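You operate a simulated robot arm through the tools that you are given. There is no shell and no other tool. Be economical: measure what you need, move in short steps, check, and stop when the job is done.

The job below is to be done with a simulated two-armed robot. You get a single attempt, and the scene is never put back.

TASK
Free the pink arc and carry it back onto the gold stack.
Fine: loosen the orange thumb screw, open both latches and push the black slider back first; they stay so.
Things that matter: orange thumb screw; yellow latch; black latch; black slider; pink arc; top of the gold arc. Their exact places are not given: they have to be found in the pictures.

It is judged by the outcome, as a careful person would: the job done as asked, and still so three seconds after it is handed in. It fails if anything else is knocked over, pushed out of place, dropped, spilled or broken.

THE ROBOT
Two 7-joint arms with two-finger parallel grippers on one trunk, on a base that drives. Base frame: it is fixed to the floor where the robot stands at the start and does not move with it; the origin is under the middle of the robot, x ahead of it, y to its left, z up. Readings come in mm, degrees, newtons and seconds.
The left shoulder is at the start at [60, 143, 965], the right one opposite. With the tool pointing down near the work surface each hand reaches from about 320 to 740 mm from the robot's upright axis, wherever it stands, measured 20 degrees to its own side. Places, roughly: orange thumb screw [500, 0, 800]; yellow latch [700, -400, 800]; black latch [700, -100, 800]; black slider [400, -600, 800]; top of the gold arc [1200, -300, 900]. Payload 1.57 kg a hand.
Tool frame (each hand has its own): the origin (TCP) lies between the finger pads and is the grasp point; the fingertips stand 30 mm ahead of it; z points along the fingers, y is the line along which they close. The gripper opens to 110 mm. The fingers are 24 mm wide and 12 mm thick; the gripper's body (48 by 112 mm) begins 78 mm behind the TCP.
Orientation is told as [roll, pitch, yaw] about the base's x, y, z axes, in that order, counted from this pose: with the fingers straight down and closing along the base's y, the tool's x points along the base's -x, its y along +y and its z along -z.

THE INTERFACE
- The arms move only by the tool arm_command. It takes "left_rows", "right_rows" or both (then of equal length, played together; a hand with none holds still); each is text: rows parted by semicolons, each of 7 numbers parted by spaces: the finger opening in mm, from 0 to 110, then the shift along the base's x, y, z in units of 40 mm (1.0 is 40 mm), then the turn, a rotation vector about the base's x, y, z in units of 8 degrees (1.0 is 8 degrees). In form: grip dx dy dz rx ry rz; .... A call has 1 to 8 rows; each row shifts and turns the commanded pose from where the row before left it. A call with a number of a shift or a turn outside -1 to 1 is refused whole. Rows are played at 5 a second. More than 50 mm and 8.6 degrees between two rows, or a gripper value outside its range, and nothing of the call is played. Where a pose cannot be reached the arm comes as near as it can. A force on the tool above 40 N (or 10 N above the force at the start of the call, whichever is more), or a blocked arm, ends the call early, and 0.2 s more pass. The fingers move at their own pace (about 45 mm/s each) and stop on an object; they squeeze with about 28 N. The grip force told is the motor's: it shows also when the fingers shut on nothing. Time passes only in rows, and 0.2 s behind the last, so rows that do not move let the fingers close. It gives the time, the measured TCP pose, the force on the tool (base axes), the opening and the grip force at its end, in the units of the frame above (readings bear some noise).
- Cameras (640 x 400 px; columns grow to the right, rows downward): "scene" is now at [35.6, -38, 1574.7]; the picture's right is [-0.50, -0.87, 0.00], its down [-0.64, 0.37, -0.67] and it looks along [0.58, -0.33, -0.74] (base axes); focal length 248 px, centre (320, 200). "left" rides on the left gripper at [70, -16, -141] in its tool frame; the picture's right is [0.23, 0.97, 0.00], its down [-0.86, 0.20, -0.48] and it looks along [-0.47, 0.11, 0.88] (tool axes); focal length 222 px, centre (320, 200). "right" rides on the right gripper at [70, 16, -141] in its tool frame; the picture's right is [-0.23, 0.97, 0.00], its down [-0.86, -0.20, -0.48] and it looks along [-0.47, -0.11, 0.88] (tool axes); focal length 222 px, centre (320, 200).
- snapshot(camera): a new picture of that camera. It takes no simulated time.
- slide_trunk(by): slides the trunk up (or, below 0, down) by that many mm; the arms and the scene camera ride with it, the base frame stays. It gives what a move gives, with no picture.
- drive_base(legs): drives the robot by 1 to 6 legs, each [ahead, left, turn to the left] in mm, mm and degrees, along the robot's own axes; the way and the turn of a leg run together, so that a leg with both is an arc; at most 1500 mm and 180 degrees a leg. The arms and the cameras ride along, it lands a little off, and it stops where it bumps. It gives what a move gives.
- pan_tilt(pan, tilt): turns the head with the scene camera to pan (to the left, within 86 degrees either way) and tilt (down, from -29 to 69), counted from straight ahead of the robot. It gives what a move gives.
- measure_at(camera, pixels): for up to 12 pixels [column, row] of the newest picture of that camera ("zoom" is the newest enlarged one), the place [x, y, z] in the base frame of the surface seen there, good to about 2 mm. It takes no simulated time.
- close_up(camera, box): a new picture of the part [left, top, right, bottom] of that camera's present view, enlarged. It takes no simulated time.
- hand_in(): hands the job in; it is judged then, once.

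Keep the steps short. Do not move on a guess: measure, check each grasp and each placing, and mend mistakes. In all there are 80 turns and 78 pictures (those below and enlarged ones count). Leave the grippers open and the arms clear of the work at the hand-in unless told otherwise, and finish with a single line.

The tools are called after "Emit:" as a command line: name --argument value ..., lists and objects as JSON in quotes. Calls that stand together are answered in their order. arm_command: Moves the arms, as the interface text tells. Its arguments: {"type":"object","properties":{"left_rows":{"type":"string"},"right_rows":{"type":"string"}},"required":[]} The other tools are called the same way: slide_trunk (by) slides the trunk up or down; drive_base (legs) drives the base; pan_tilt (pan, tilt) turns the head that bears the scene camera; snapshot (camera) takes a picture; measure_at (camera, pixels) gives the place of the surface under pixels of a picture; close_up (camera, box) takes an enlarged picture of a part of a camera's view; hand_in () hands the job in.

At the start:

```text
time: 0.0
left_tool_pos: [459.5, 43.5, 1111.4]
left_orientation: [0.0, 0.0, 0.0]
left_wrist_force: [-0.5, 0.2, 0.0]
left_width: 109.9
left_grasp_force: 0.1
right_tool_pos: [381.5, -344.6, 1158.1]
right_orientation: [0.0, 0.0, -0.1]
right_wrist_force: [-0.4, -0.4, -0.5]
right_width: 110.0
right_grasp_force: 0.1
trunk travel left (down, up): [-564.0, 26.0]
robot x, y, heading: [-1.2, -0.3, 0.2]
head pan, tilt: [-30.0, 48.0]
```

scene: 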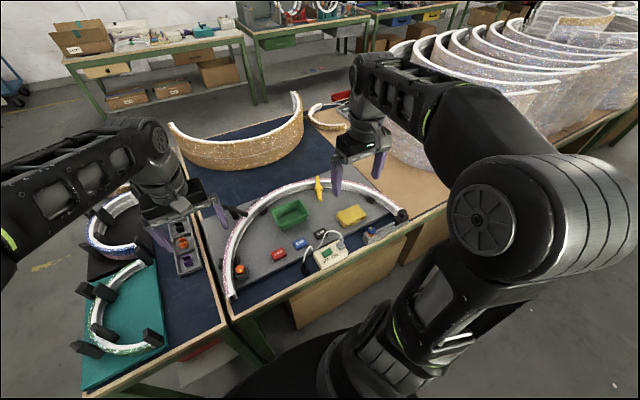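
right: 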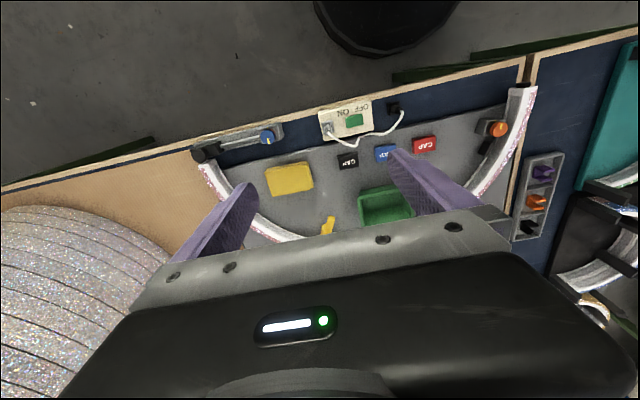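
left: 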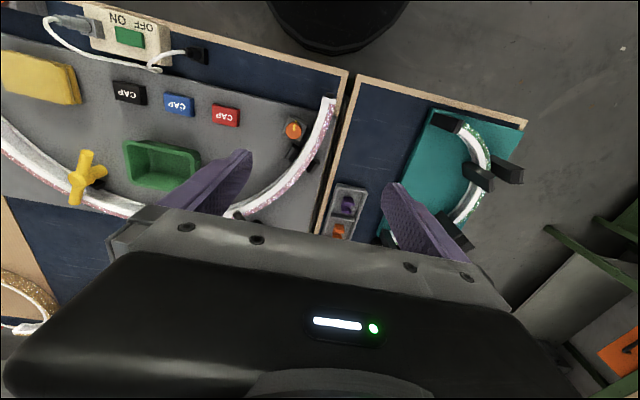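

I see the pink-edged arc on the grey board with fixtures around it. I'll enlarge the scene view to identify the orange screw, the latches and the slider.

Emit:
close_up --camera "scene" --box '[210, 160, 430, 300]'

Emit:
close_up --camera "left" --box '[0, 60, 360, 240]'

Emit:
close_up --camera "right" --box '[180, 80, 560, 260]'

```text
2.86 times, centred on (320, 230) of scene
```

zoom: 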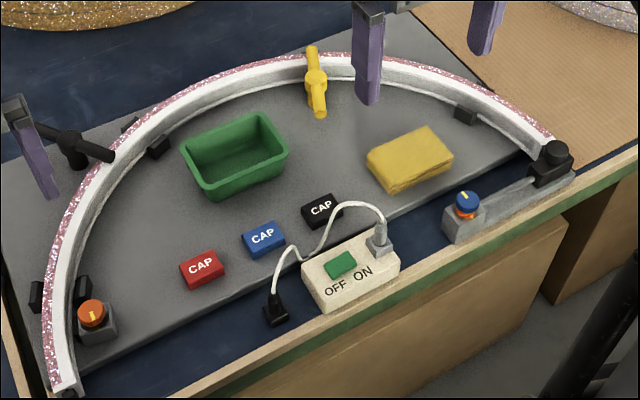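

```text
1.78 times, centred on (180, 150) of left
```

zoom: 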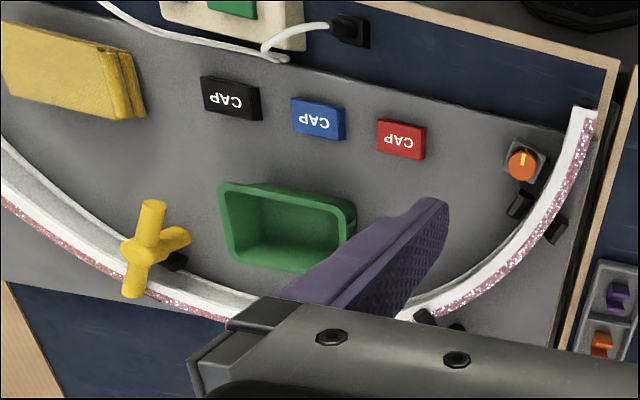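

```text
1.68 times, centred on (370, 170) of right
```

zoom: 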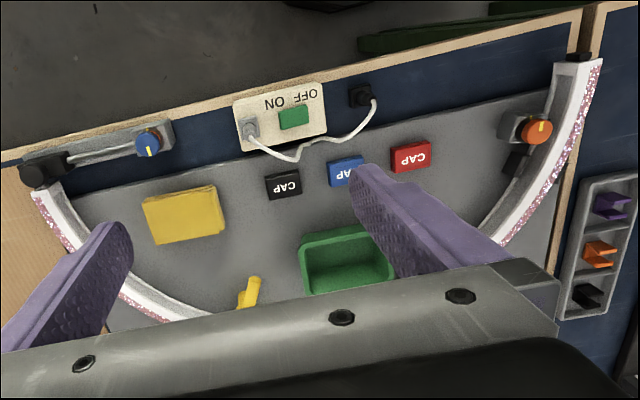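

I'll find the parts' positions: enlarge the left half of the fixture first, then measure.

Emit:
close_up --camera "scene" --box '[210, 190, 306, 310]'

Emit:
close_up --camera "scene" --box '[210, 160, 430, 300]'

Emit:
measure_at --camera "zoom" --pixels '[[92, 310], [110, 332], [316, 75], [313, 52], [319, 110], [72, 138], [107, 153], [38, 128], [556, 150], [550, 176], [466, 198], [64, 384]]'

Emit:
measure_at --camera "zoom" --pixels '[[58, 300], [75, 220], [128, 134], [220, 84], [345, 62], [440, 80], [530, 140], [61, 340], [85, 290], [36, 296], [130, 124], [464, 113]]'

```text
3.33 times, centred on (258, 250) of scene
```

zoom: 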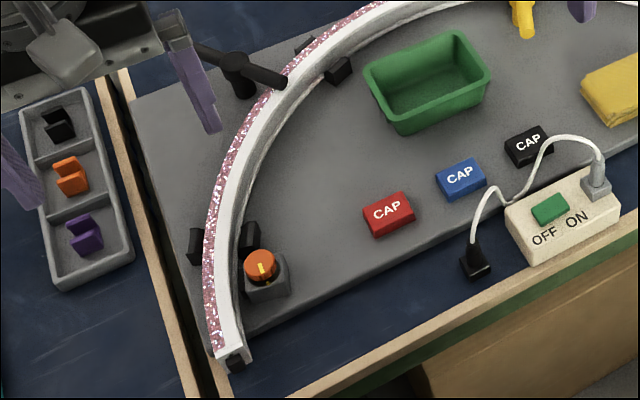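

```text
2.86 times, centred on (320, 230) of scene
```

zoom: 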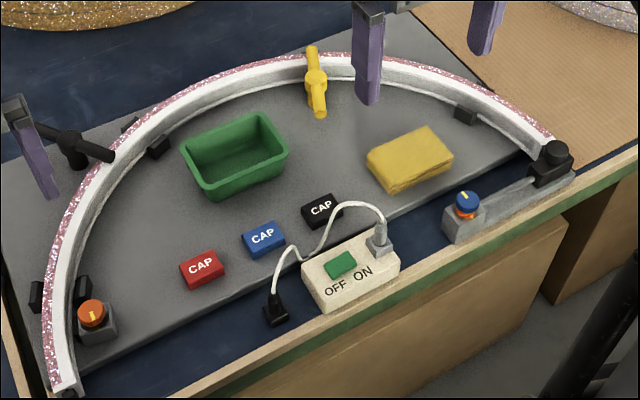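

```text
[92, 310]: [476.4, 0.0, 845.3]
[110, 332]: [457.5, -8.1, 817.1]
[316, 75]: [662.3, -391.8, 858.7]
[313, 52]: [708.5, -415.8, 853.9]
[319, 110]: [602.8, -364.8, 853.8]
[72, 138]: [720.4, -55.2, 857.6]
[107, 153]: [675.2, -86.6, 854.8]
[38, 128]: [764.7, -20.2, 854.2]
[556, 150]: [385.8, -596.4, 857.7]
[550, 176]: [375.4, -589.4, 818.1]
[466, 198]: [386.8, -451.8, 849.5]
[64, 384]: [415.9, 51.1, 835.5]
```

```text
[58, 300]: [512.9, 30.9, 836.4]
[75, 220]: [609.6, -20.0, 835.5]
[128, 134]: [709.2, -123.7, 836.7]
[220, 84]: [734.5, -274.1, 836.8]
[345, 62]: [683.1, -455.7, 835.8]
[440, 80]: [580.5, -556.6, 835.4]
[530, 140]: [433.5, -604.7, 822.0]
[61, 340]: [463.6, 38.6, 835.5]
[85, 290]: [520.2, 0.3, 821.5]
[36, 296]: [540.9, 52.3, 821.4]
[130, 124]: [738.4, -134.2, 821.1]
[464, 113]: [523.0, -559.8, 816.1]
```

Next I look closely at the slider and at the gold arc.

Emit:
close_up --camera "scene" --box '[355, 195, 419, 255]'

Emit:
close_up --camera "right" --box '[180, 100, 308, 180]'

Emit:
close_up --camera "scene" --box '[150, 80, 360, 200]'

Emit:
measure_at --camera "zoom" --pixels '[[62, 136], [75, 165], [160, 210], [250, 225], [340, 207], [420, 150], [455, 90], [448, 50], [250, 250], [100, 170], [400, 120], [300, 190]]'

```text
6.67 times, centred on (387, 225) of scene
```

zoom: 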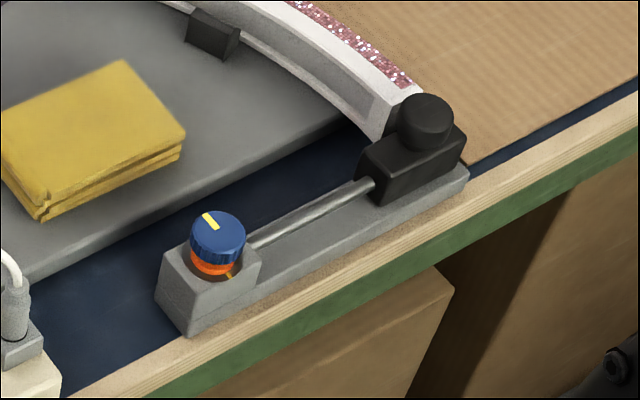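

```text
5.00 times, centred on (244, 140) of right
```

zoom: 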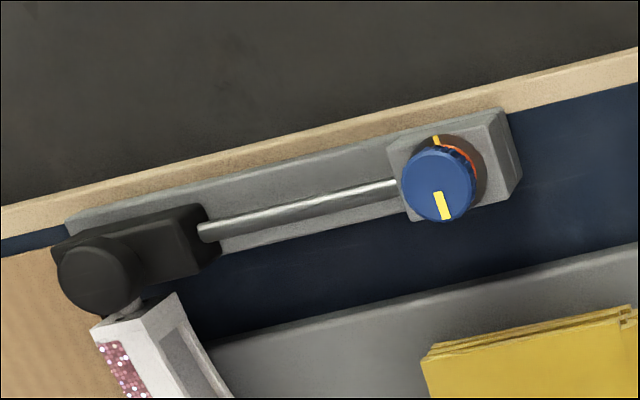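

```text
3.05 times, centred on (255, 140) of scene
```

zoom: 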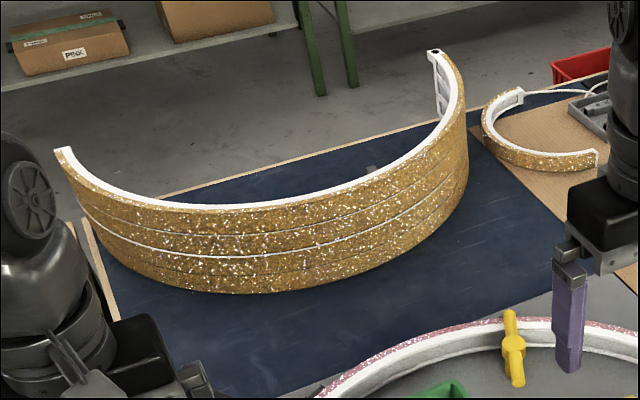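

```text
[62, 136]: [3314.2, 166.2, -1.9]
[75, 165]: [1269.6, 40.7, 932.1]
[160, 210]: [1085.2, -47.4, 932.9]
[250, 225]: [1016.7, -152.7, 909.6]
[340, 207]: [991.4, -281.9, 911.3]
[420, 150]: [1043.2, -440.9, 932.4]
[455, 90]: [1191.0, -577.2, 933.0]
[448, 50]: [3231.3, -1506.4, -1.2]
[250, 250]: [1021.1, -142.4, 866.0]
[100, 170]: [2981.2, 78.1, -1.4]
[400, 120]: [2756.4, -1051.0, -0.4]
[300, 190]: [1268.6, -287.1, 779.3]
```

The blue screw is already backed out (orange ring exposed). The gold stack opens the other way and is out of reach from here, so I'll need a way round. I look around with the head.

Emit:
pan_tilt --pan 0 --tilt 25

Emit:
snapshot --camera "scene"

Emit:
pan_tilt --pan 70 --tilt 35

Emit:
snapshot --camera "scene"

Emit:
pan_tilt --pan -60 --tilt 25

Emit:
snapshot --camera "scene"

```text
time: 0.9
left_tool_pos: [459.1, 43.2, 1112.0]
left_orientation: [0.0, 0.0, 0.0]
left_wrist_force: [-1.1, 0.2, -0.5]
left_width: 109.9
left_grasp_force: 0.0
right_tool_pos: [383.5, -344.3, 1159.2]
right_orientation: [-0.1, -0.1, 0.0]
right_wrist_force: [1.1, 0.6, -0.7]
right_width: 109.9
right_grasp_force: 0.1
trunk travel left (down, up): [-564.0, 26.0]
robot x, y, heading: [3.6, 2.3, 0.1]
head pan, tilt: [0.0, 25.0]
```

```text
66 pictures are left
```

scene: 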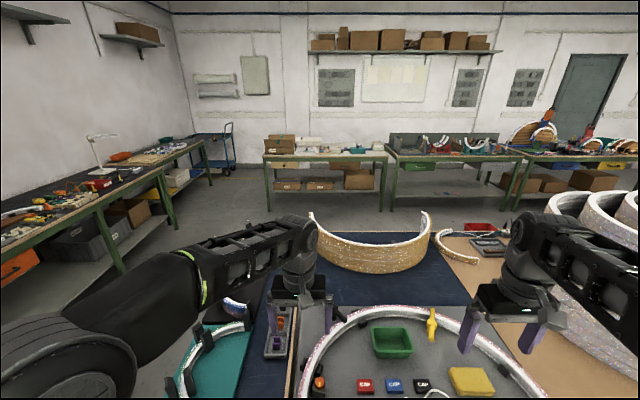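

```text
time: 2.4
left_tool_pos: [459.3, 43.4, 1110.7]
left_orientation: [0.1, -0.1, -0.1]
left_wrist_force: [0.0, 0.2, -0.8]
left_width: 109.9
left_grasp_force: 0.0
right_tool_pos: [382.4, -344.2, 1158.5]
right_orientation: [0.0, 0.0, 0.0]
right_wrist_force: [0.1, 0.6, 0.2]
right_width: 109.9
right_grasp_force: 0.0
trunk travel left (down, up): [-564.0, 26.0]
robot x, y, heading: [-0.2, -1.7, -0.0]
head pan, tilt: [70.0, 35.0]
```

```text
65 pictures are left
```

scene: 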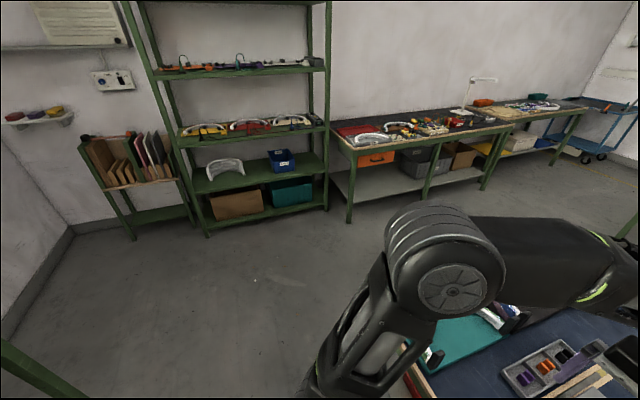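

```text
time: 4.5
left_tool_pos: [460.0, 42.3, 1111.3]
left_orientation: [0.1, 0.0, 0.0]
left_wrist_force: [-0.2, 0.3, 0.3]
left_width: 110.0
left_grasp_force: 0.1
right_tool_pos: [382.2, -344.7, 1159.6]
right_orientation: [0.0, 0.0, 0.0]
right_wrist_force: [0.4, 0.4, -0.5]
right_width: 109.8
right_grasp_force: 0.1
trunk travel left (down, up): [-564.0, 26.0]
robot x, y, heading: [-0.7, -0.6, -0.2]
head pan, tilt: [-60.0, 25.0]
```

```text
64 pictures are left
```

scene: 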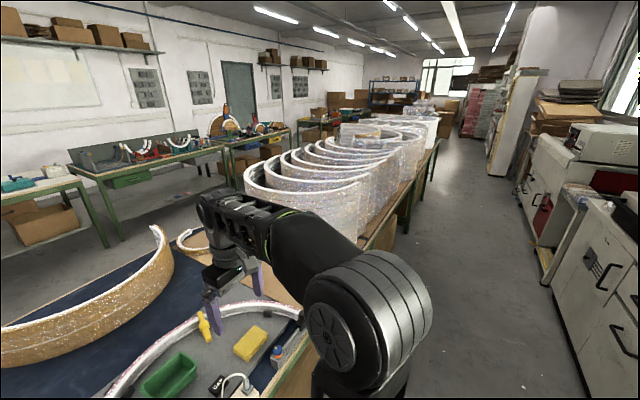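

The way round is on the left. Now to the fixture: I aim the head at the left end and look closely at the orange screw and black latch.

Emit:
pan_tilt --pan -12 --tilt 55

Emit:
snapshot --camera "scene"

Emit:
close_up --camera "left" --box '[220, 90, 348, 170]'

Emit:
measure_at --camera "zoom" --pixels '[[364, 195], [368, 232], [335, 205], [395, 205], [364, 172], [330, 140], [420, 170], [400, 110], [500, 110], [350, 290], [450, 320], [480, 200]]'

```text
time: 5.6
left_tool_pos: [459.5, 43.9, 1112.2]
left_orientation: [0.0, 0.0, -0.1]
left_wrist_force: [-0.4, 0.4, 0.3]
left_width: 109.9
left_grasp_force: 0.2
right_tool_pos: [382.0, -344.8, 1159.4]
right_orientation: [-0.1, 0.0, 0.1]
right_wrist_force: [0.6, -0.7, 0.1]
right_width: 109.7
right_grasp_force: 0.0
trunk travel left (down, up): [-564.0, 26.0]
robot x, y, heading: [0.5, -0.2, 0.0]
head pan, tilt: [-12.0, 55.0]
```

```text
63 pictures are left
```

scene: 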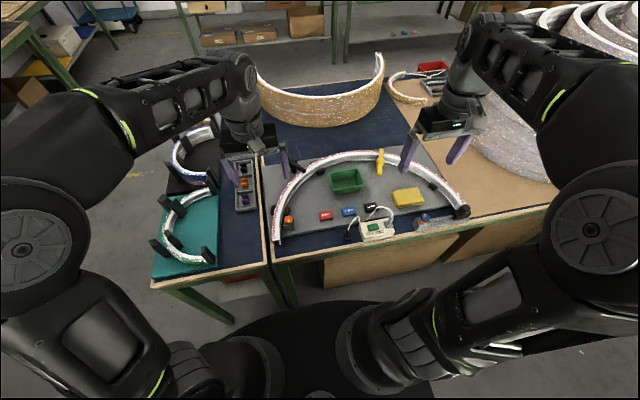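

```text
5.00 times, centred on (284, 130) of left
```

zoom: 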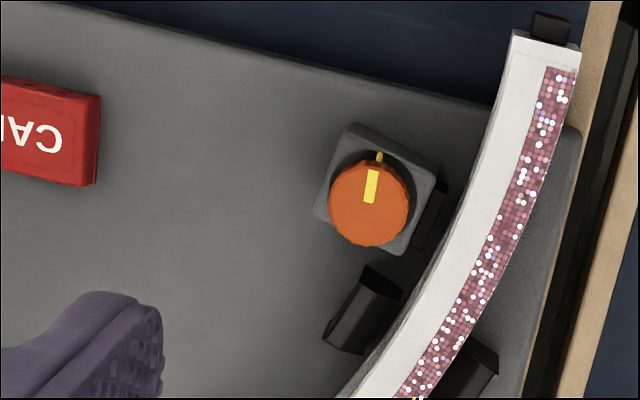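

```text
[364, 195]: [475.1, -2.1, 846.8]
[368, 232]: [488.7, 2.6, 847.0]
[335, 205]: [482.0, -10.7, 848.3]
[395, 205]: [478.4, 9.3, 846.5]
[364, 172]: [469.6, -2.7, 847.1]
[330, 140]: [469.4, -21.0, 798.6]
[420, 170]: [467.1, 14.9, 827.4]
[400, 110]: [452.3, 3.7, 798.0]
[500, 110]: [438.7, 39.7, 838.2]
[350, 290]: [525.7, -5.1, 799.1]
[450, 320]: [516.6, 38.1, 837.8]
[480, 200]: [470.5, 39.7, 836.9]
```

The orange screw's mark lines up with the tight mark; knob centre is about (479.5, 0), top z 847, 27 mm across. I bring the left hand above it, turning clockwise to leave room to unscrew, and the right hand toward the yellow latch.

Emit:
arm_command --left_rows "60 0.064 -0.136 -0.5 0 0 -1;60 0.064 -0.136 -0.5 0 0 -1;60 0.064 -0.136 -0.5 0 0 -1;60 0.064 -0.136 -0.5 0 0 -1;60 0.064 -0.136 -0.5 0 0 -1;60 0.064 -0.136 -0.5 0 0 -1;60 0.064 -0.136 -0.5 0 0 -1;60 0.064 -0.136 -0.5 0 0 -1" --right_rows "0 0.5 -0.14 -0.62 0 0 0;0 0.5 -0.14 -0.62 0 0 0;0 0.5 -0.14 -0.62 0 0 0;0 0.5 -0.14 -0.62 0 0 0;0 0.5 -0.14 -0.62 0 0 0;0 0.5 -0.14 -0.62 0 0 0;0 0.5 -0.14 -0.62 0 0 0;0 0.5 -0.14 -0.62 0 0 0"

Emit:
arm_command --left_rows "60 0 0 0 0 0 -1;60 0 0 0 0 0 -1;60 0 0 0 0 0 -1;60 0 0 0 0 0 -1;60 0 0 0 0 0 0"

Emit:
close_up --camera "right" --box '[160, 0, 480, 200]'

Emit:
snapshot --camera "left"

```text
time: 7.4
left_tool_pos: [479.7, -0.3, 951.3]
left_orientation: [0.0, 0.0, -64.1]
left_wrist_force: [-0.3, -0.6, 0.0]
left_width: 59.9
left_grasp_force: 0.1
right_tool_pos: [544.0, -388.9, 959.1]
right_orientation: [-0.1, 0.1, 0.0]
right_wrist_force: [-0.1, -0.4, 0.0]
right_width: 0.1
right_grasp_force: 21.2
trunk travel left (down, up): [-564.0, 26.0]
robot x, y, heading: [-0.3, 0.4, 0.0]
head pan, tilt: [-12.0, 55.0]
```

```text
time: 8.6
left_tool_pos: [481.2, 0.6, 951.4]
left_orientation: [0.0, 0.1, -96.2]
left_wrist_force: [0.7, -0.1, -0.3]
left_width: 60.1
left_grasp_force: 0.1
right_tool_pos: [542.3, -389.3, 960.9]
right_orientation: [0.0, -0.1, 0.0]
right_wrist_force: [-0.8, -0.5, 0.1]
right_width: 0.1
right_grasp_force: 21.5
trunk travel left (down, up): [-564.0, 26.0]
robot x, y, heading: [0.5, 0.9, 0.2]
head pan, tilt: [-12.0, 55.0]
```

```text
2.00 times, centred on (320, 100) of right
```

zoom: 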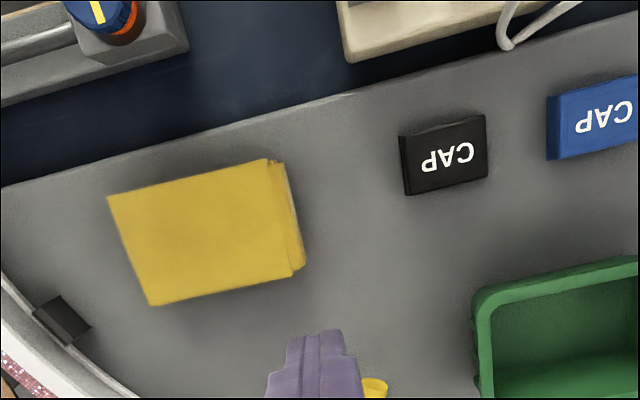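

```text
60 pictures are left
```

left: 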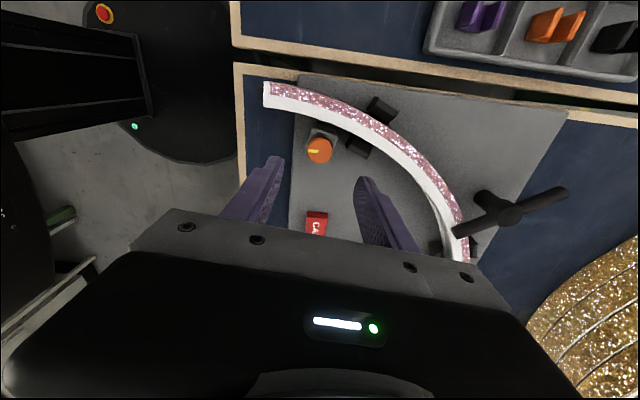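

The left hand is over the knob. I check the knob's place and descend with the fingertips at the knob's upper part, then close.

Emit:
measure_at --camera "left" --pixels '[[320, 148], [311, 148], [330, 148], [320, 140]]'

Emit:
arm_command --left_rows "60 -0.02 0 -0.7 0 0 0;60 0 0 -0.7 0 0 0;60 0 0 -0.7 0 0 0;10 0 0 0 0 0 0;10 0 0 0 0 0 0;10 0 0 0 0 0 0"

Emit:
close_up --camera "scene" --box '[256, 180, 336, 230]'

```text
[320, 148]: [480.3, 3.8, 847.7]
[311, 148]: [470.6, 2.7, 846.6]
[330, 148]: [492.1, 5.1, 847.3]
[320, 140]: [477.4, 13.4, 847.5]
```

```text
time: 10.0
left_tool_pos: [480.1, -0.7, 868.7]
left_orientation: [0.0, 0.1, -96.0]
left_wrist_force: [0.6, 0.7, 0.4]
left_width: 26.7
left_grasp_force: 21.6
right_tool_pos: [543.4, -388.4, 961.2]
right_orientation: [0.0, 0.0, 0.0]
right_wrist_force: [-0.1, -0.1, -1.2]
right_width: 0.0
right_grasp_force: 21.8
trunk travel left (down, up): [-564.0, 26.0]
robot x, y, heading: [-1.9, -5.0, 0.0]
head pan, tilt: [-12.0, 55.0]
```

```text
8.00 times, centred on (296, 205) of scene
```

zoom: 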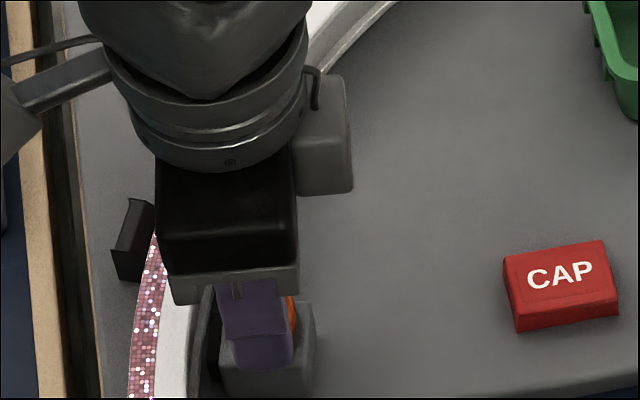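

The knob is held (width 26.7). I turn it counter-clockwise 64°.

Emit:
arm_command --left_rows "10 0 0 0 0 0 1;10 0 0 0 0 0 1;10 0 0 0 0 0 1;10 0 0 0 0 0 1;10 0 0 0 0 0 1;10 0 0 0 0 0 1;10 0 0 0 0 0 1;10 0 0 0 0 0 1"

```text
time: 11.8
left_tool_pos: [480.4, 0.1, 868.9]
left_orientation: [-0.1, -0.3, -31.8]
left_wrist_force: [6.6, 1.0, 24.2]
left_width: 26.5
left_grasp_force: 38.0
right_tool_pos: [543.7, -389.4, 961.2]
right_orientation: [0.0, 0.0, 0.0]
right_wrist_force: [-0.3, 0.3, -0.7]
right_width: 0.1
right_grasp_force: 21.4
trunk travel left (down, up): [-564.0, 26.0]
robot x, y, heading: [2.0, -2.5, -0.5]
head pan, tilt: [-12.0, 55.0]
```

The turning raises the knob (24 N upward on the tool), so I go up with it while turning on.

Emit:
arm_command --left_rows "10 0 0 0.04 0 0 0;10 0 0 0.02 0 0 1;10 0 0 0.02 0 0 1;10 0 0 0.02 0 0 1"

```text
time: 12.8
left_tool_pos: [479.9, -0.6, 870.1]
left_orientation: [0.1, 0.1, -7.8]
left_wrist_force: [13.8, -5.0, -4.5]
left_width: 26.4
left_grasp_force: 37.6
right_tool_pos: [546.0, -390.2, 959.7]
right_orientation: [0.0, 0.0, 0.1]
right_wrist_force: [0.2, -0.2, 0.1]
right_width: 0.0
right_grasp_force: 21.0
trunk travel left (down, up): [-564.0, 26.0]
robot x, y, heading: [4.0, -1.4, 0.0]
head pan, tilt: [-12.0, 55.0]
```

Force is back down. I continue turning with a small rise.

Emit:
arm_command --left_rows "10 0 0 0.01 0 0 1;10 0 0 0.01 0 0 1;10 0 0 0.01 0 0 1;10 0 0 0.01 0 0 1;10 0 0 0.01 0 0 1;10 0 0 0.01 0 0 1;10 0 0 0.01 0 0 1;10 0 0 0.01 0 0 1"

Emit:
arm_command --left_rows "10 0 0 0.01 0 0 1;10 0 0 0.01 0 0 1;10 0 0 0.01 0 0 1;10 0 0 0.01 0 0 1"

```text
time: 14.6
left_tool_pos: [479.3, -0.1, 871.5]
left_orientation: [0.4, 0.2, 56.2]
left_wrist_force: [10.7, -5.0, -31.6]
left_width: 26.7
left_grasp_force: 37.3
right_tool_pos: [546.7, -388.6, 957.9]
right_orientation: [0.0, 0.3, 0.0]
right_wrist_force: [-0.7, 0.1, 0.5]
right_width: 0.2
right_grasp_force: 21.6
trunk travel left (down, up): [-564.0, 26.0]
robot x, y, heading: [0.3, -1.3, 0.0]
head pan, tilt: [-12.0, 55.0]
```

```text
time: 15.6
left_tool_pos: [480.3, 0.5, 876.3]
left_orientation: [0.1, 0.0, 88.2]
left_wrist_force: [0.3, -2.7, -20.4]
left_width: 26.5
left_grasp_force: 37.7
right_tool_pos: [545.1, -389.1, 960.2]
right_orientation: [0.0, 0.1, -0.1]
right_wrist_force: [-1.1, -0.6, -0.5]
right_width: 0.0
right_grasp_force: 21.3
trunk travel left (down, up): [-564.0, 26.0]
robot x, y, heading: [2.3, 0.2, 0.1]
head pan, tilt: [-12.0, 55.0]
```

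Turned 184° in all. I release, rise and look.

Emit:
arm_command --left_rows "60 0 0 0 0 0 0;60 0 0 0 0 0 0;60 0 0 0.9 0 0 0;60 -0.5 0 0.9 0 0 0;60 -0.5 0 0.5 0 0 0"

Emit:
close_up --camera "scene" --box '[256, 180, 336, 230]'

Emit:
snapshot --camera "left"

```text
time: 16.8
left_tool_pos: [438.6, 2.2, 969.8]
left_orientation: [0.0, 0.0, 87.9]
left_wrist_force: [-0.1, -0.3, -0.1]
left_width: 59.9
left_grasp_force: 0.1
right_tool_pos: [543.1, -388.1, 960.7]
right_orientation: [0.0, 0.1, -0.1]
right_wrist_force: [0.2, -0.4, 0.1]
right_width: 0.0
right_grasp_force: 21.6
trunk travel left (down, up): [-564.0, 26.0]
robot x, y, heading: [-3.1, 3.6, 0.3]
head pan, tilt: [-12.0, 55.0]
```

```text
8.00 times, centred on (296, 205) of scene
```

zoom: 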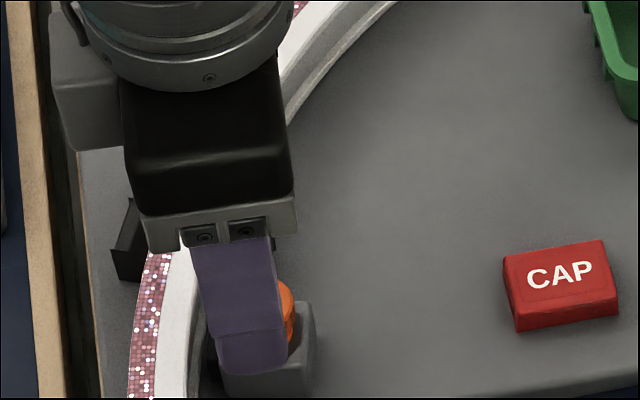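

```text
57 pictures are left
```

left: 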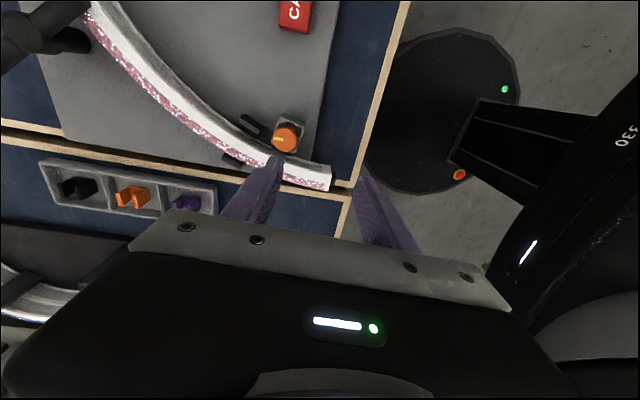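

The mark now points away from the robot (half a turn). I enlarge to see whether the ring is exposed like on the blue one.

Emit:
close_up --camera "left" --box '[240, 100, 336, 160]'

Emit:
measure_at --camera "left" --pixels '[[286, 138], [278, 139]]'

```text
6.67 times, centred on (288, 130) of left
```

zoom: 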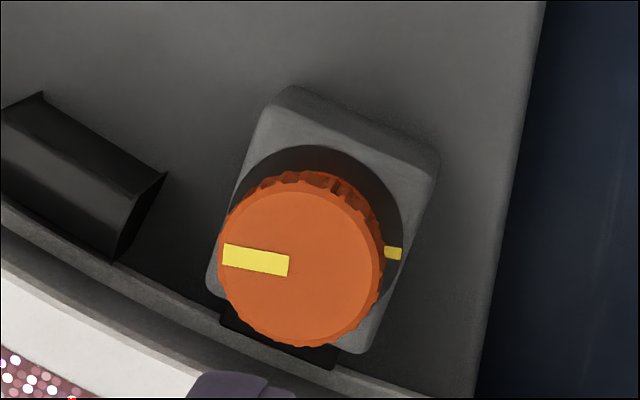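

```text
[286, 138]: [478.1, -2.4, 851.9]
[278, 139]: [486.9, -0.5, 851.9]
```

The knob rose 5 mm. I check distances between table edge and robot base in case I need to drive closer.

Emit:
measure_at --camera "left" --pixels '[[366, 160], [345, 200], [372, 130], [400, 30], [505, 90], [450, 40], [520, 110]]'

Emit:
measure_at --camera "scene" --pixels '[[285, 270], [300, 310], [330, 275], [380, 270], [500, 240], [290, 298], [350, 305], [230, 318]]'

```text
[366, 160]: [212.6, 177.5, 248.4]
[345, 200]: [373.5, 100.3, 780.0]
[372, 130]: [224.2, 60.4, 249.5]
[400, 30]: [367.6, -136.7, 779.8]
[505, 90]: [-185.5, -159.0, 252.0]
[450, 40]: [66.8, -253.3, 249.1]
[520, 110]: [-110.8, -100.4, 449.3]
```

```text
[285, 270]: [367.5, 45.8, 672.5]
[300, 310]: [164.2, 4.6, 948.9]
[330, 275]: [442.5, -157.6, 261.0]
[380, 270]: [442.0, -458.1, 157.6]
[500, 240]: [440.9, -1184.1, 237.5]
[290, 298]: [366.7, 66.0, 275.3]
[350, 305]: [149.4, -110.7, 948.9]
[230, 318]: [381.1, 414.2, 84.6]
```

There are about 80 mm of free space ahead of the base; I drive 60 mm ahead to extend reach on the latches.

Emit:
drive_base --legs '[[60, 0, 0]]'

Emit:
arm_command --left_rows "0 0.3 -0.2 0 0 0 -1;0 0.3 -0.2 0 0 0 -1;0 0.3 -0.2 0 0 0 -1;0 0.3 -0.2 0 0 0 -1;0 0.3 -0.2 0 0 0 -1;0 0.3 -0.2 0 0 0 -1;0 0.3 -0.2 0 0 0 -1;0 0.3 -0.2 0 0 0 -1" --right_rows "0 -0.3 -0.1 0 0 0 0;0 -0.3 -0.1 0 0 0 0;0 -0.3 -0.1 0 0 0 0;0 -0.3 -0.1 0 0 0 0;0 0 0 0 0 0 0;0 0 0 0 0 0 0;0 0 0 0 0 0 0;0 0 0 0 0 0 0"

Emit:
snapshot --camera "scene"

```text
time: 17.8
left_tool_pos: [498.7, 2.3, 968.8]
left_orientation: [0.2, 0.0, 88.0]
left_wrist_force: [0.6, 0.3, -0.4]
left_width: 59.9
left_grasp_force: 0.1
right_tool_pos: [604.9, -388.4, 958.8]
right_orientation: [0.0, 0.1, 0.0]
right_wrist_force: [0.2, -0.1, -0.2]
right_width: 0.1
right_grasp_force: 21.3
trunk travel left (down, up): [-564.0, 26.0]
robot x, y, heading: [58.6, 0.7, -0.2]
head pan, tilt: [-12.0, 55.0]
```

```text
time: 19.6
left_tool_pos: [594.5, -63.4, 969.0]
left_orientation: [-0.1, 0.1, 23.9]
left_wrist_force: [-0.8, 0.6, 0.1]
left_width: 0.1
left_grasp_force: 21.1
right_tool_pos: [555.4, -405.9, 961.8]
right_orientation: [-0.1, 0.0, 0.0]
right_wrist_force: [0.4, 0.2, 0.0]
right_width: 0.0
right_grasp_force: 21.0
trunk travel left (down, up): [-564.0, 26.0]
robot x, y, heading: [60.1, 0.7, 0.0]
head pan, tilt: [-12.0, 55.0]
```

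```text
55 pictures are left
```

scene: 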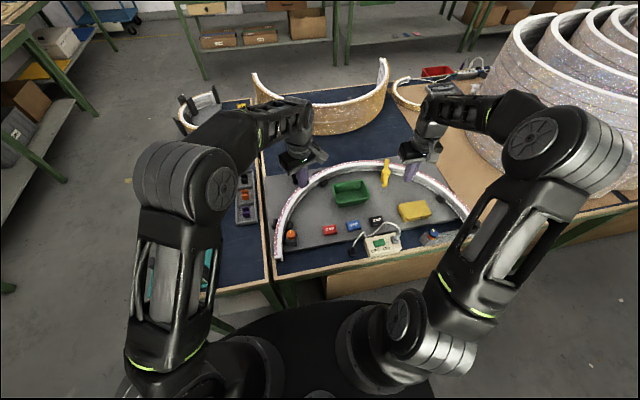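

Zoom onto the orange screw and the black and yellow latches.

Emit:
close_up --camera "scene" --box '[260, 200, 324, 260]'

Emit:
close_up --camera "scene" --box '[280, 145, 440, 235]'

Emit:
measure_at --camera "zoom" --pixels '[[423, 102], [424, 75], [419, 150], [424, 140], [200, 100], [150, 110]]'

```text
6.67 times, centred on (292, 230) of scene
```

zoom: 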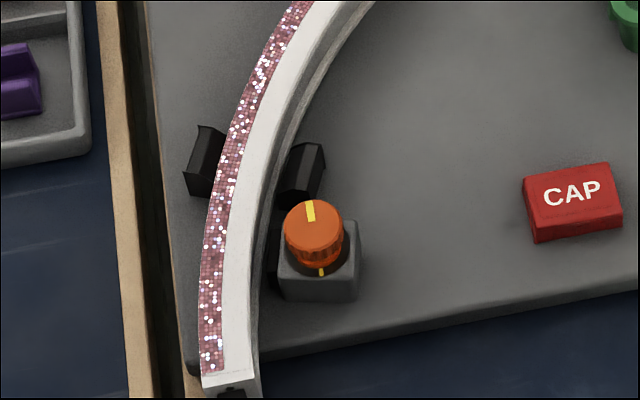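

```text
4.00 times, centred on (360, 190) of scene
```

zoom: 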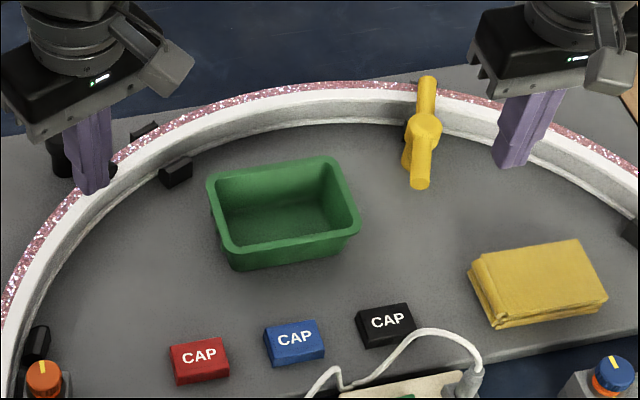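

```text
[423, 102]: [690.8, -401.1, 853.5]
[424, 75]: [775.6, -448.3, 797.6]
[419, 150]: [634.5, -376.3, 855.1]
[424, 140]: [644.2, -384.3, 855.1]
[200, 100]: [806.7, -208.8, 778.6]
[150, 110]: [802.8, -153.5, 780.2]
```

The orange screw now looks like the blue one: raised, ring showing, half a turn off — loosened. Next: closed fingertips down beside each latch bar — right by the yellow handle (at about (612,-404)), left by the black bar's inner end — at tip height 842, above the arc (838).

Emit:
arm_command --left_rows "0 0.9 -0.4 0 0 0 -1;0 0.9 -0.4 0 0 0 -1;0 0.9 -0.42 0 0 0 -1;0 0 0 -0.8 0 0 0;0 0 0 -0.8 0 0 0;0 0 0 -0.8 0 0 0" --right_rows "0 0.45 0 0 0 0 0;0 0.45 0 0 0 0 0;0 0.45 0 0 0 0 0;0 0 0 -0.75 0 0 0;0 0 0 -0.75 0 0 0;0 0 0 -0.75 0 0 0"

Emit:
close_up --camera "scene" --box '[280, 145, 440, 235]'

```text
time: 21.0
left_tool_pos: [655.8, -106.9, 874.4]
left_orientation: [0.1, 0.0, 4.0]
left_wrist_force: [-0.4, 1.1, -0.7]
left_width: 0.0
left_grasp_force: 20.9
left hand out of reach, approached as far as the arm can: row 3
right_tool_pos: [610.3, -405.7, 868.9]
right_orientation: [0.0, 0.1, 0.0]
right_wrist_force: [0.7, 1.2, 0.4]
right_width: 0.0
right_grasp_force: 20.9
trunk travel left (down, up): [-564.0, 26.0]
robot x, y, heading: [60.5, 0.2, -0.1]
head pan, tilt: [-12.0, 55.0]
```

```text
4.00 times, centred on (360, 190) of scene
```

zoom: 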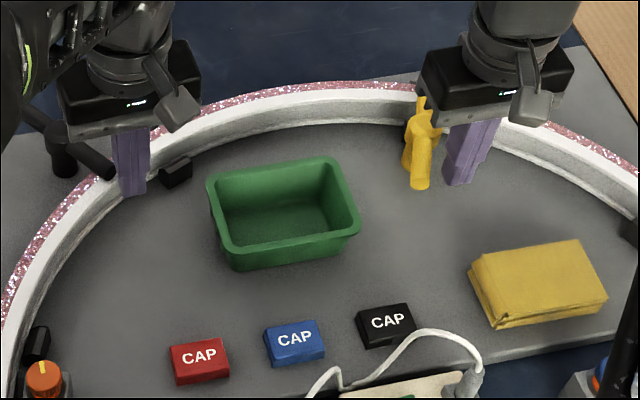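

The left hand can't reach far enough for the black latch; the right will do it later. First push the yellow handle to +y with the right finger.

Emit:
arm_command --left_rows "0 -0.5 0 0.8 0 0 0;0 -0.5 0.3 0.8 0 0 0;0 -0.5 0.3 0.8 0 0 0;0 -0.5 0.5 0 0 0 0" --right_rows "0 0 0.2 0.03 0 0 0;0 0 0.2 0.03 0 0 0;0 0.1 0.32 0 0 0 0;0 0.1 0.32 0 0 0 0"

Emit:
close_up --camera "scene" --box '[280, 145, 440, 235]'

```text
time: 22.0
left_tool_pos: [573.4, -61.2, 970.9]
left_orientation: [-0.1, 0.1, 3.9]
left_wrist_force: [-0.6, -0.9, -0.1]
left_width: 0.0
left_grasp_force: 21.6
right_tool_pos: [617.5, -362.5, 873.9]
right_orientation: [-0.1, 0.0, -0.1]
right_wrist_force: [1.1, 0.1, 0.3]
right_width: 0.0
right_grasp_force: 21.4
trunk travel left (down, up): [-564.0, 26.0]
robot x, y, heading: [61.8, 1.2, -0.3]
head pan, tilt: [-12.0, 55.0]
```

```text
4.00 times, centred on (360, 190) of scene
```

zoom: 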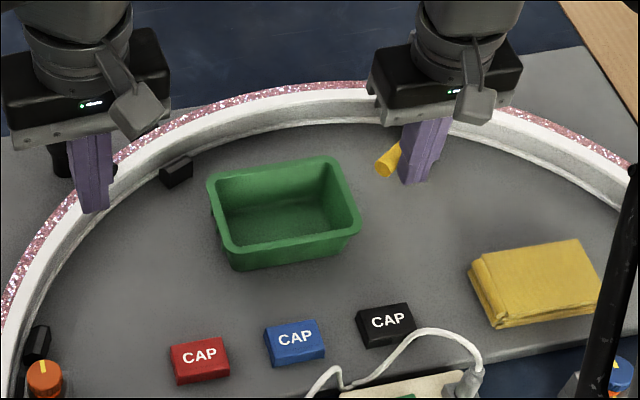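

It swings freely. I check the bin's rim isn't in the way, and continue.

Emit:
measure_at --camera "zoom" --pixels '[[355, 215], [338, 165], [350, 190], [380, 165]]'

Emit:
arm_command --right_rows "0 0.22 0.25 0 0 0 0;0 0.25 0.23 0 0 0 0;0 0.35 0.1 0 0 0 0;0 0.35 0.06 0 0 0 0"

Emit:
close_up --camera "scene" --box '[280, 145, 440, 235]'

```text
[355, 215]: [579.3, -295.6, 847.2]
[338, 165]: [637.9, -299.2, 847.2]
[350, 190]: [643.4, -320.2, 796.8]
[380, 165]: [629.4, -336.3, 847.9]
```

```text
time: 23.0
left_tool_pos: [572.6, -63.7, 971.4]
left_orientation: [0.0, 0.0, 3.9]
left_wrist_force: [0.2, 0.3, -0.4]
left_width: 0.0
left_grasp_force: 21.5
right_tool_pos: [648.0, -341.4, 868.3]
right_orientation: [-0.1, 1.9, -0.3]
right_wrist_force: [-21.0, 2.4, 9.6]
right_width: 0.0
right_grasp_force: 21.2
trunk travel left (down, up): [-564.0, 26.0]
robot x, y, heading: [61.5, -3.4, -0.4]
head pan, tilt: [-12.0, 55.0]
stopped in row 4 (right hand): the force on the tool passed its limit (the readings are from after the stop); the commanded pose is now the measured one
```

```text
4.00 times, centred on (360, 190) of scene
```

zoom: 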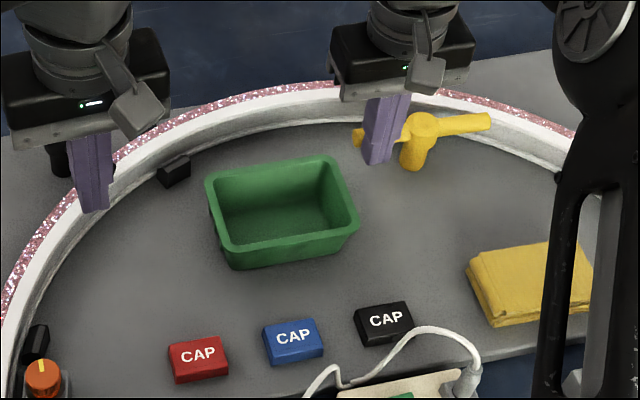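

It met a stop. I back off and measure the bar's direction.

Emit:
arm_command --right_rows "0 -0.4 -0.1 0.1 0 -0.2 0;0 -0.8 0 0.8 0 0 0;0 -0.8 0 0.8 0 0 0"

Emit:
close_up --camera "scene" --box '[340, 140, 436, 200]'

Emit:
measure_at --camera "zoom" --pixels '[[250, 190], [190, 205], [300, 170], [390, 175], [340, 165], [150, 205], [150, 120], [420, 130], [430, 210], [200, 150]]'

```text
time: 23.8
left_tool_pos: [572.5, -63.5, 970.5]
left_orientation: [-0.1, 0.0, 3.9]
left_wrist_force: [-0.6, 0.0, 0.1]
left_width: 0.0
left_grasp_force: 21.0
right_tool_pos: [573.0, -346.2, 936.5]
right_orientation: [0.0, -0.2, -0.1]
right_wrist_force: [-0.5, -0.1, 0.1]
right_width: 0.0
right_grasp_force: 21.8
trunk travel left (down, up): [-564.0, 26.0]
robot x, y, heading: [56.3, -0.5, -0.1]
head pan, tilt: [-12.0, 55.0]
```

```text
6.67 times, centred on (388, 170) of scene
```

zoom: 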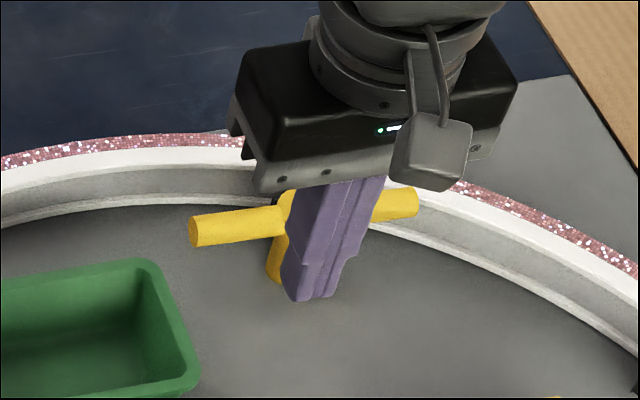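

```text
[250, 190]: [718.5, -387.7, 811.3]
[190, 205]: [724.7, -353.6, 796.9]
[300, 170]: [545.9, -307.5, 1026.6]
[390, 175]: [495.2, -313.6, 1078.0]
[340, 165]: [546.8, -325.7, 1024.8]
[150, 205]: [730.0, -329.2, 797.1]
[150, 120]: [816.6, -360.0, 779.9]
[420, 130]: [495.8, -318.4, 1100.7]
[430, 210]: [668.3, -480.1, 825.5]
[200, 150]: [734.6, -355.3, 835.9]
```

Emit:
measure_at --camera "zoom" --pixels '[[408, 200], [200, 225], [260, 218], [385, 205], [440, 195], [435, 215]]'

```text
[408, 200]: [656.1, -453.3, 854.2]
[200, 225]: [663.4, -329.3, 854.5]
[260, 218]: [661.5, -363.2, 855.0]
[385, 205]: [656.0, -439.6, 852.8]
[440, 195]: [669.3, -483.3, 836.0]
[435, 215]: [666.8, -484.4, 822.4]
```

The bar has turned about 68° and its outer end is just near the arc's inner edge. I push once more gently at the handle's end to see whether it's a hard stop.

Emit:
arm_command --right_rows "0 0.6 0.1 -0.8 0 0 0;0 0.6 0.06 -0.8 0 0 0;0 0.3 0 0 0 0 0;0 0.15 0 0 0 0 0;0 0.15 0 0 0 0 0;0 0.15 0 0 0 0 0;0 0.15 0 0 0 0 0"

Emit:
close_up --camera "scene" --box '[340, 140, 436, 200]'

```text
time: 25.4
left_tool_pos: [570.4, -62.7, 973.0]
left_orientation: [-0.1, -0.2, 3.8]
left_wrist_force: [-0.8, 0.6, 0.3]
left_width: 0.3
left_grasp_force: 21.5
right_tool_pos: [649.2, -338.8, 871.2]
right_orientation: [0.1, 0.6, -0.2]
right_wrist_force: [-34.5, 7.0, 6.9]
right_width: 0.0
right_grasp_force: 21.2
trunk travel left (down, up): [-564.0, 26.0]
robot x, y, heading: [60.0, 4.0, -0.3]
head pan, tilt: [-12.0, 55.0]
```

```text
6.67 times, centred on (388, 170) of scene
```

zoom: 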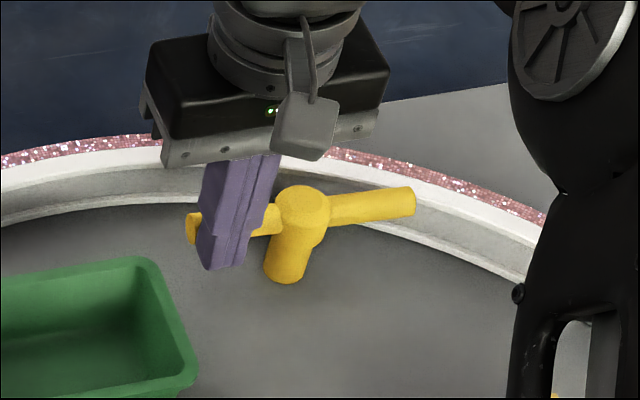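

It's a hard stop (35 N), so that is the open position. I measure the bar end against the arc's inner edge.

Emit:
measure_at --camera "zoom" --pixels '[[455, 190], [455, 197], [455, 203], [455, 209], [455, 215], [455, 221], [414, 197], [413, 212], [60, 160], [60, 172], [60, 180], [60, 188]]'

```text
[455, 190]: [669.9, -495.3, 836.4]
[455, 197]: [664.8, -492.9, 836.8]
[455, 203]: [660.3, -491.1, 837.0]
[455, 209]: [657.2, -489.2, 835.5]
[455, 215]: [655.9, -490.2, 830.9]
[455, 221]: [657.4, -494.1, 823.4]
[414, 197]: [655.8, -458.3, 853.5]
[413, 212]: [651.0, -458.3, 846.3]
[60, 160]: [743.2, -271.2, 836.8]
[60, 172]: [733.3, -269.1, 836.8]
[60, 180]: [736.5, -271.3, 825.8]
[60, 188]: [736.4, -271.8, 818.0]
```

Bar tip at radius 307, arc's inner edge at 327: clear. Yellow latch open. Now the right hand goes to the black latch, while the left moves aside.

Emit:
arm_command --right_rows "0 -0.5 0 0.2 0 0 0;0 0 0 1 0 0 0;0 0.31 0.93 0.4 0 0 0;0 0.31 0.93 0 0 0 0;0 0.31 0.93 0 0 0 0;0 0.31 0.93 0 0 0 0;0 0.31 0.93 0 0 0 0;0 0.31 0.93 0 0 0 0" --left_rows "0 -0.4 0.6 0.3 0 0 0;0 -0.4 0.6 0.3 0 0 0;0 -0.4 0.6 0.3 0 0 0;0 -0.4 0.6 0.3 0 0 0;0 -0.4 0.6 0 0 0 0;0 0 0 0 0 0 0;0 0 0 0 0 0 0;0 0 0 0 0 0 0"

Emit:
close_up --camera "scene" --box '[270, 130, 430, 230]'

```text
time: 27.2
left_tool_pos: [492.4, 56.2, 1017.7]
left_orientation: [0.0, 0.0, 3.9]
left_wrist_force: [-0.2, 0.4, -0.1]
left_width: 0.0
left_grasp_force: 21.5
right_tool_pos: [711.9, -117.3, 937.0]
right_orientation: [-0.1, -0.1, -0.4]
right_wrist_force: [-0.5, 0.5, 0.1]
right_width: 0.0
right_grasp_force: 21.2
trunk travel left (down, up): [-564.0, 26.0]
robot x, y, heading: [62.5, -1.7, -0.2]
head pan, tilt: [-12.0, 55.0]
```

```text
4.00 times, centred on (350, 180) of scene
```

zoom: 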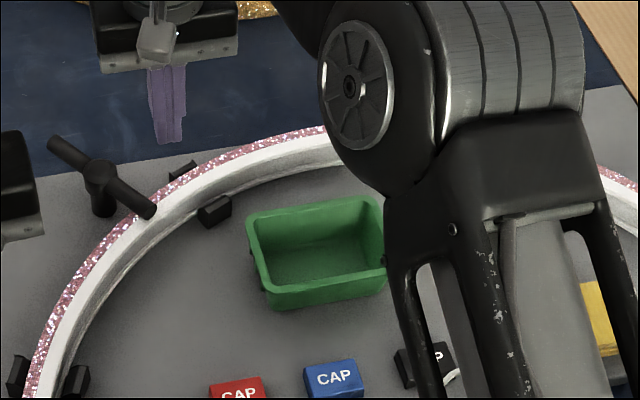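

The right hand reaches. I lower beside the black bar and push its inner end toward +y.

Emit:
arm_command --right_rows "0 -0.2 0 -0.8 0 0 0;0 0 0 -0.82 0 0 0;0 -0.1 0.25 0 0 0 0;0 -0.12 0.25 0 0 0 0;0 -0.2 0.22 0 0 0 0;0 -0.2 0.22 0 0 0 0"

Emit:
close_up --camera "scene" --box '[270, 130, 430, 230]'

```text
time: 28.6
left_tool_pos: [492.3, 56.4, 1018.5]
left_orientation: [0.0, 0.0, 3.9]
left_wrist_force: [0.1, -0.4, 0.1]
left_width: 0.0
left_grasp_force: 21.3
right_tool_pos: [678.5, -79.0, 873.4]
right_orientation: [-0.1, -0.2, -0.1]
right_wrist_force: [0.9, 0.7, -1.0]
right_width: 0.0
right_grasp_force: 21.7
trunk travel left (down, up): [-564.0, 26.0]
robot x, y, heading: [58.5, -1.0, -0.1]
head pan, tilt: [-12.0, 55.0]
```

```text
4.00 times, centred on (350, 180) of scene
```

zoom: 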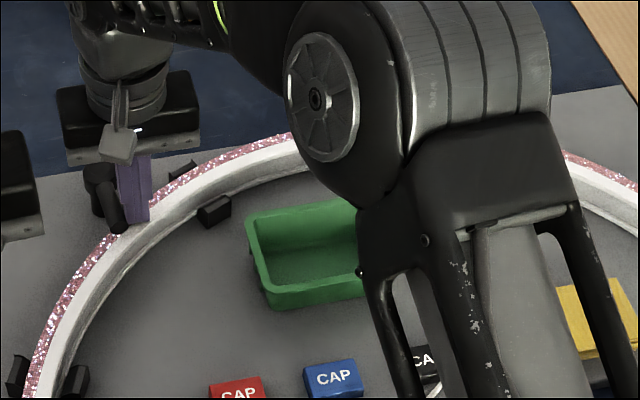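

It rotates freely. I push on until the stop.

Emit:
arm_command --right_rows "0 -0.1 0.3 0 0 0 0;0 -0.06 0.3 0 0 0 0;0 0.05 0.25 0 0 0 0;0 0.08 0.2 0 0 0 0;0 0.1 0.2 0 0 0 0;0 0.12 0.15 0 0 0 0"

Emit:
close_up --camera "scene" --box '[270, 130, 430, 230]'

```text
time: 29.8
left_tool_pos: [491.2, 54.0, 1017.9]
left_orientation: [0.0, 0.0, 3.7]
left_wrist_force: [-0.3, 1.3, 0.0]
left_width: 0.2
left_grasp_force: 21.3
right_tool_pos: [675.6, -43.6, 871.6]
right_orientation: [-1.3, 0.7, -0.6]
right_wrist_force: [-12.8, -10.6, 12.3]
right_width: 0.0
right_grasp_force: 21.3
trunk travel left (down, up): [-564.0, 26.0]
robot x, y, heading: [64.2, -1.1, -0.3]
head pan, tilt: [-12.0, 55.0]
stopped in row 5 (right hand): the force on the tool passed its limit (the readings are from after the stop); the commanded pose is now the measured one
```

```text
4.00 times, centred on (350, 180) of scene
```

zoom: 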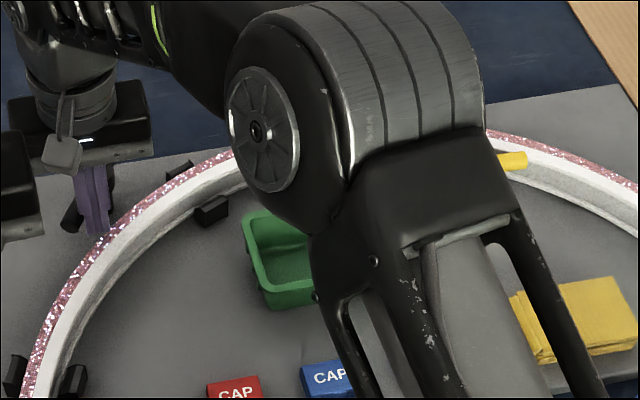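

Stopped. I retreat upward and start toward the slider, then check the black latch.

Emit:
arm_command --right_rows "0 -0.2 -0.4 0.2 0.16 -0.1 0;0 0 0 1 0 0 0;0 -0.5 -0.8 0.9 0 0 0;0 -0.5 -0.9 0 0 0 0;0 -0.5 -0.95 0 0 0 0;0 -0.5 -0.95 0 0 0 0;0 -0.5 -0.95 0 0 0 0;0 -0.5 -0.95 0 0 0 0"

Emit:
close_up --camera "scene" --box '[270, 150, 366, 210]'

Emit:
measure_at --camera "zoom" --pixels '[[135, 180], [165, 175], [110, 220], [160, 160], [120, 200], [140, 200]]'

```text
refused: row 3 steps farther than a row can; nothing moved
```

```text
6.67 times, centred on (318, 180) of scene
```

zoom: 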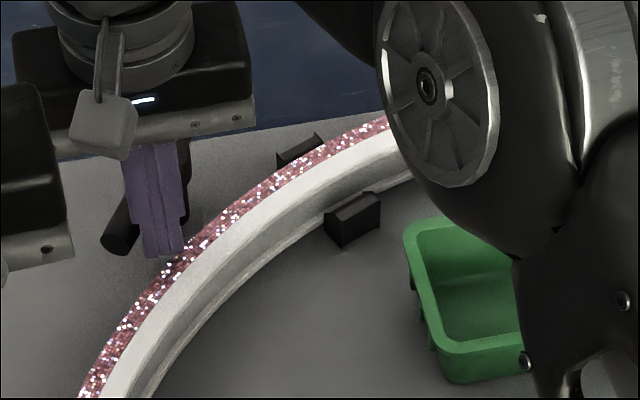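

```text
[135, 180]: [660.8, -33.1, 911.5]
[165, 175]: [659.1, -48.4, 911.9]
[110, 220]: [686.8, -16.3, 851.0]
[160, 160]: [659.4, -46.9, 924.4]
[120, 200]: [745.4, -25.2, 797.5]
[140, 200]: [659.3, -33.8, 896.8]
```

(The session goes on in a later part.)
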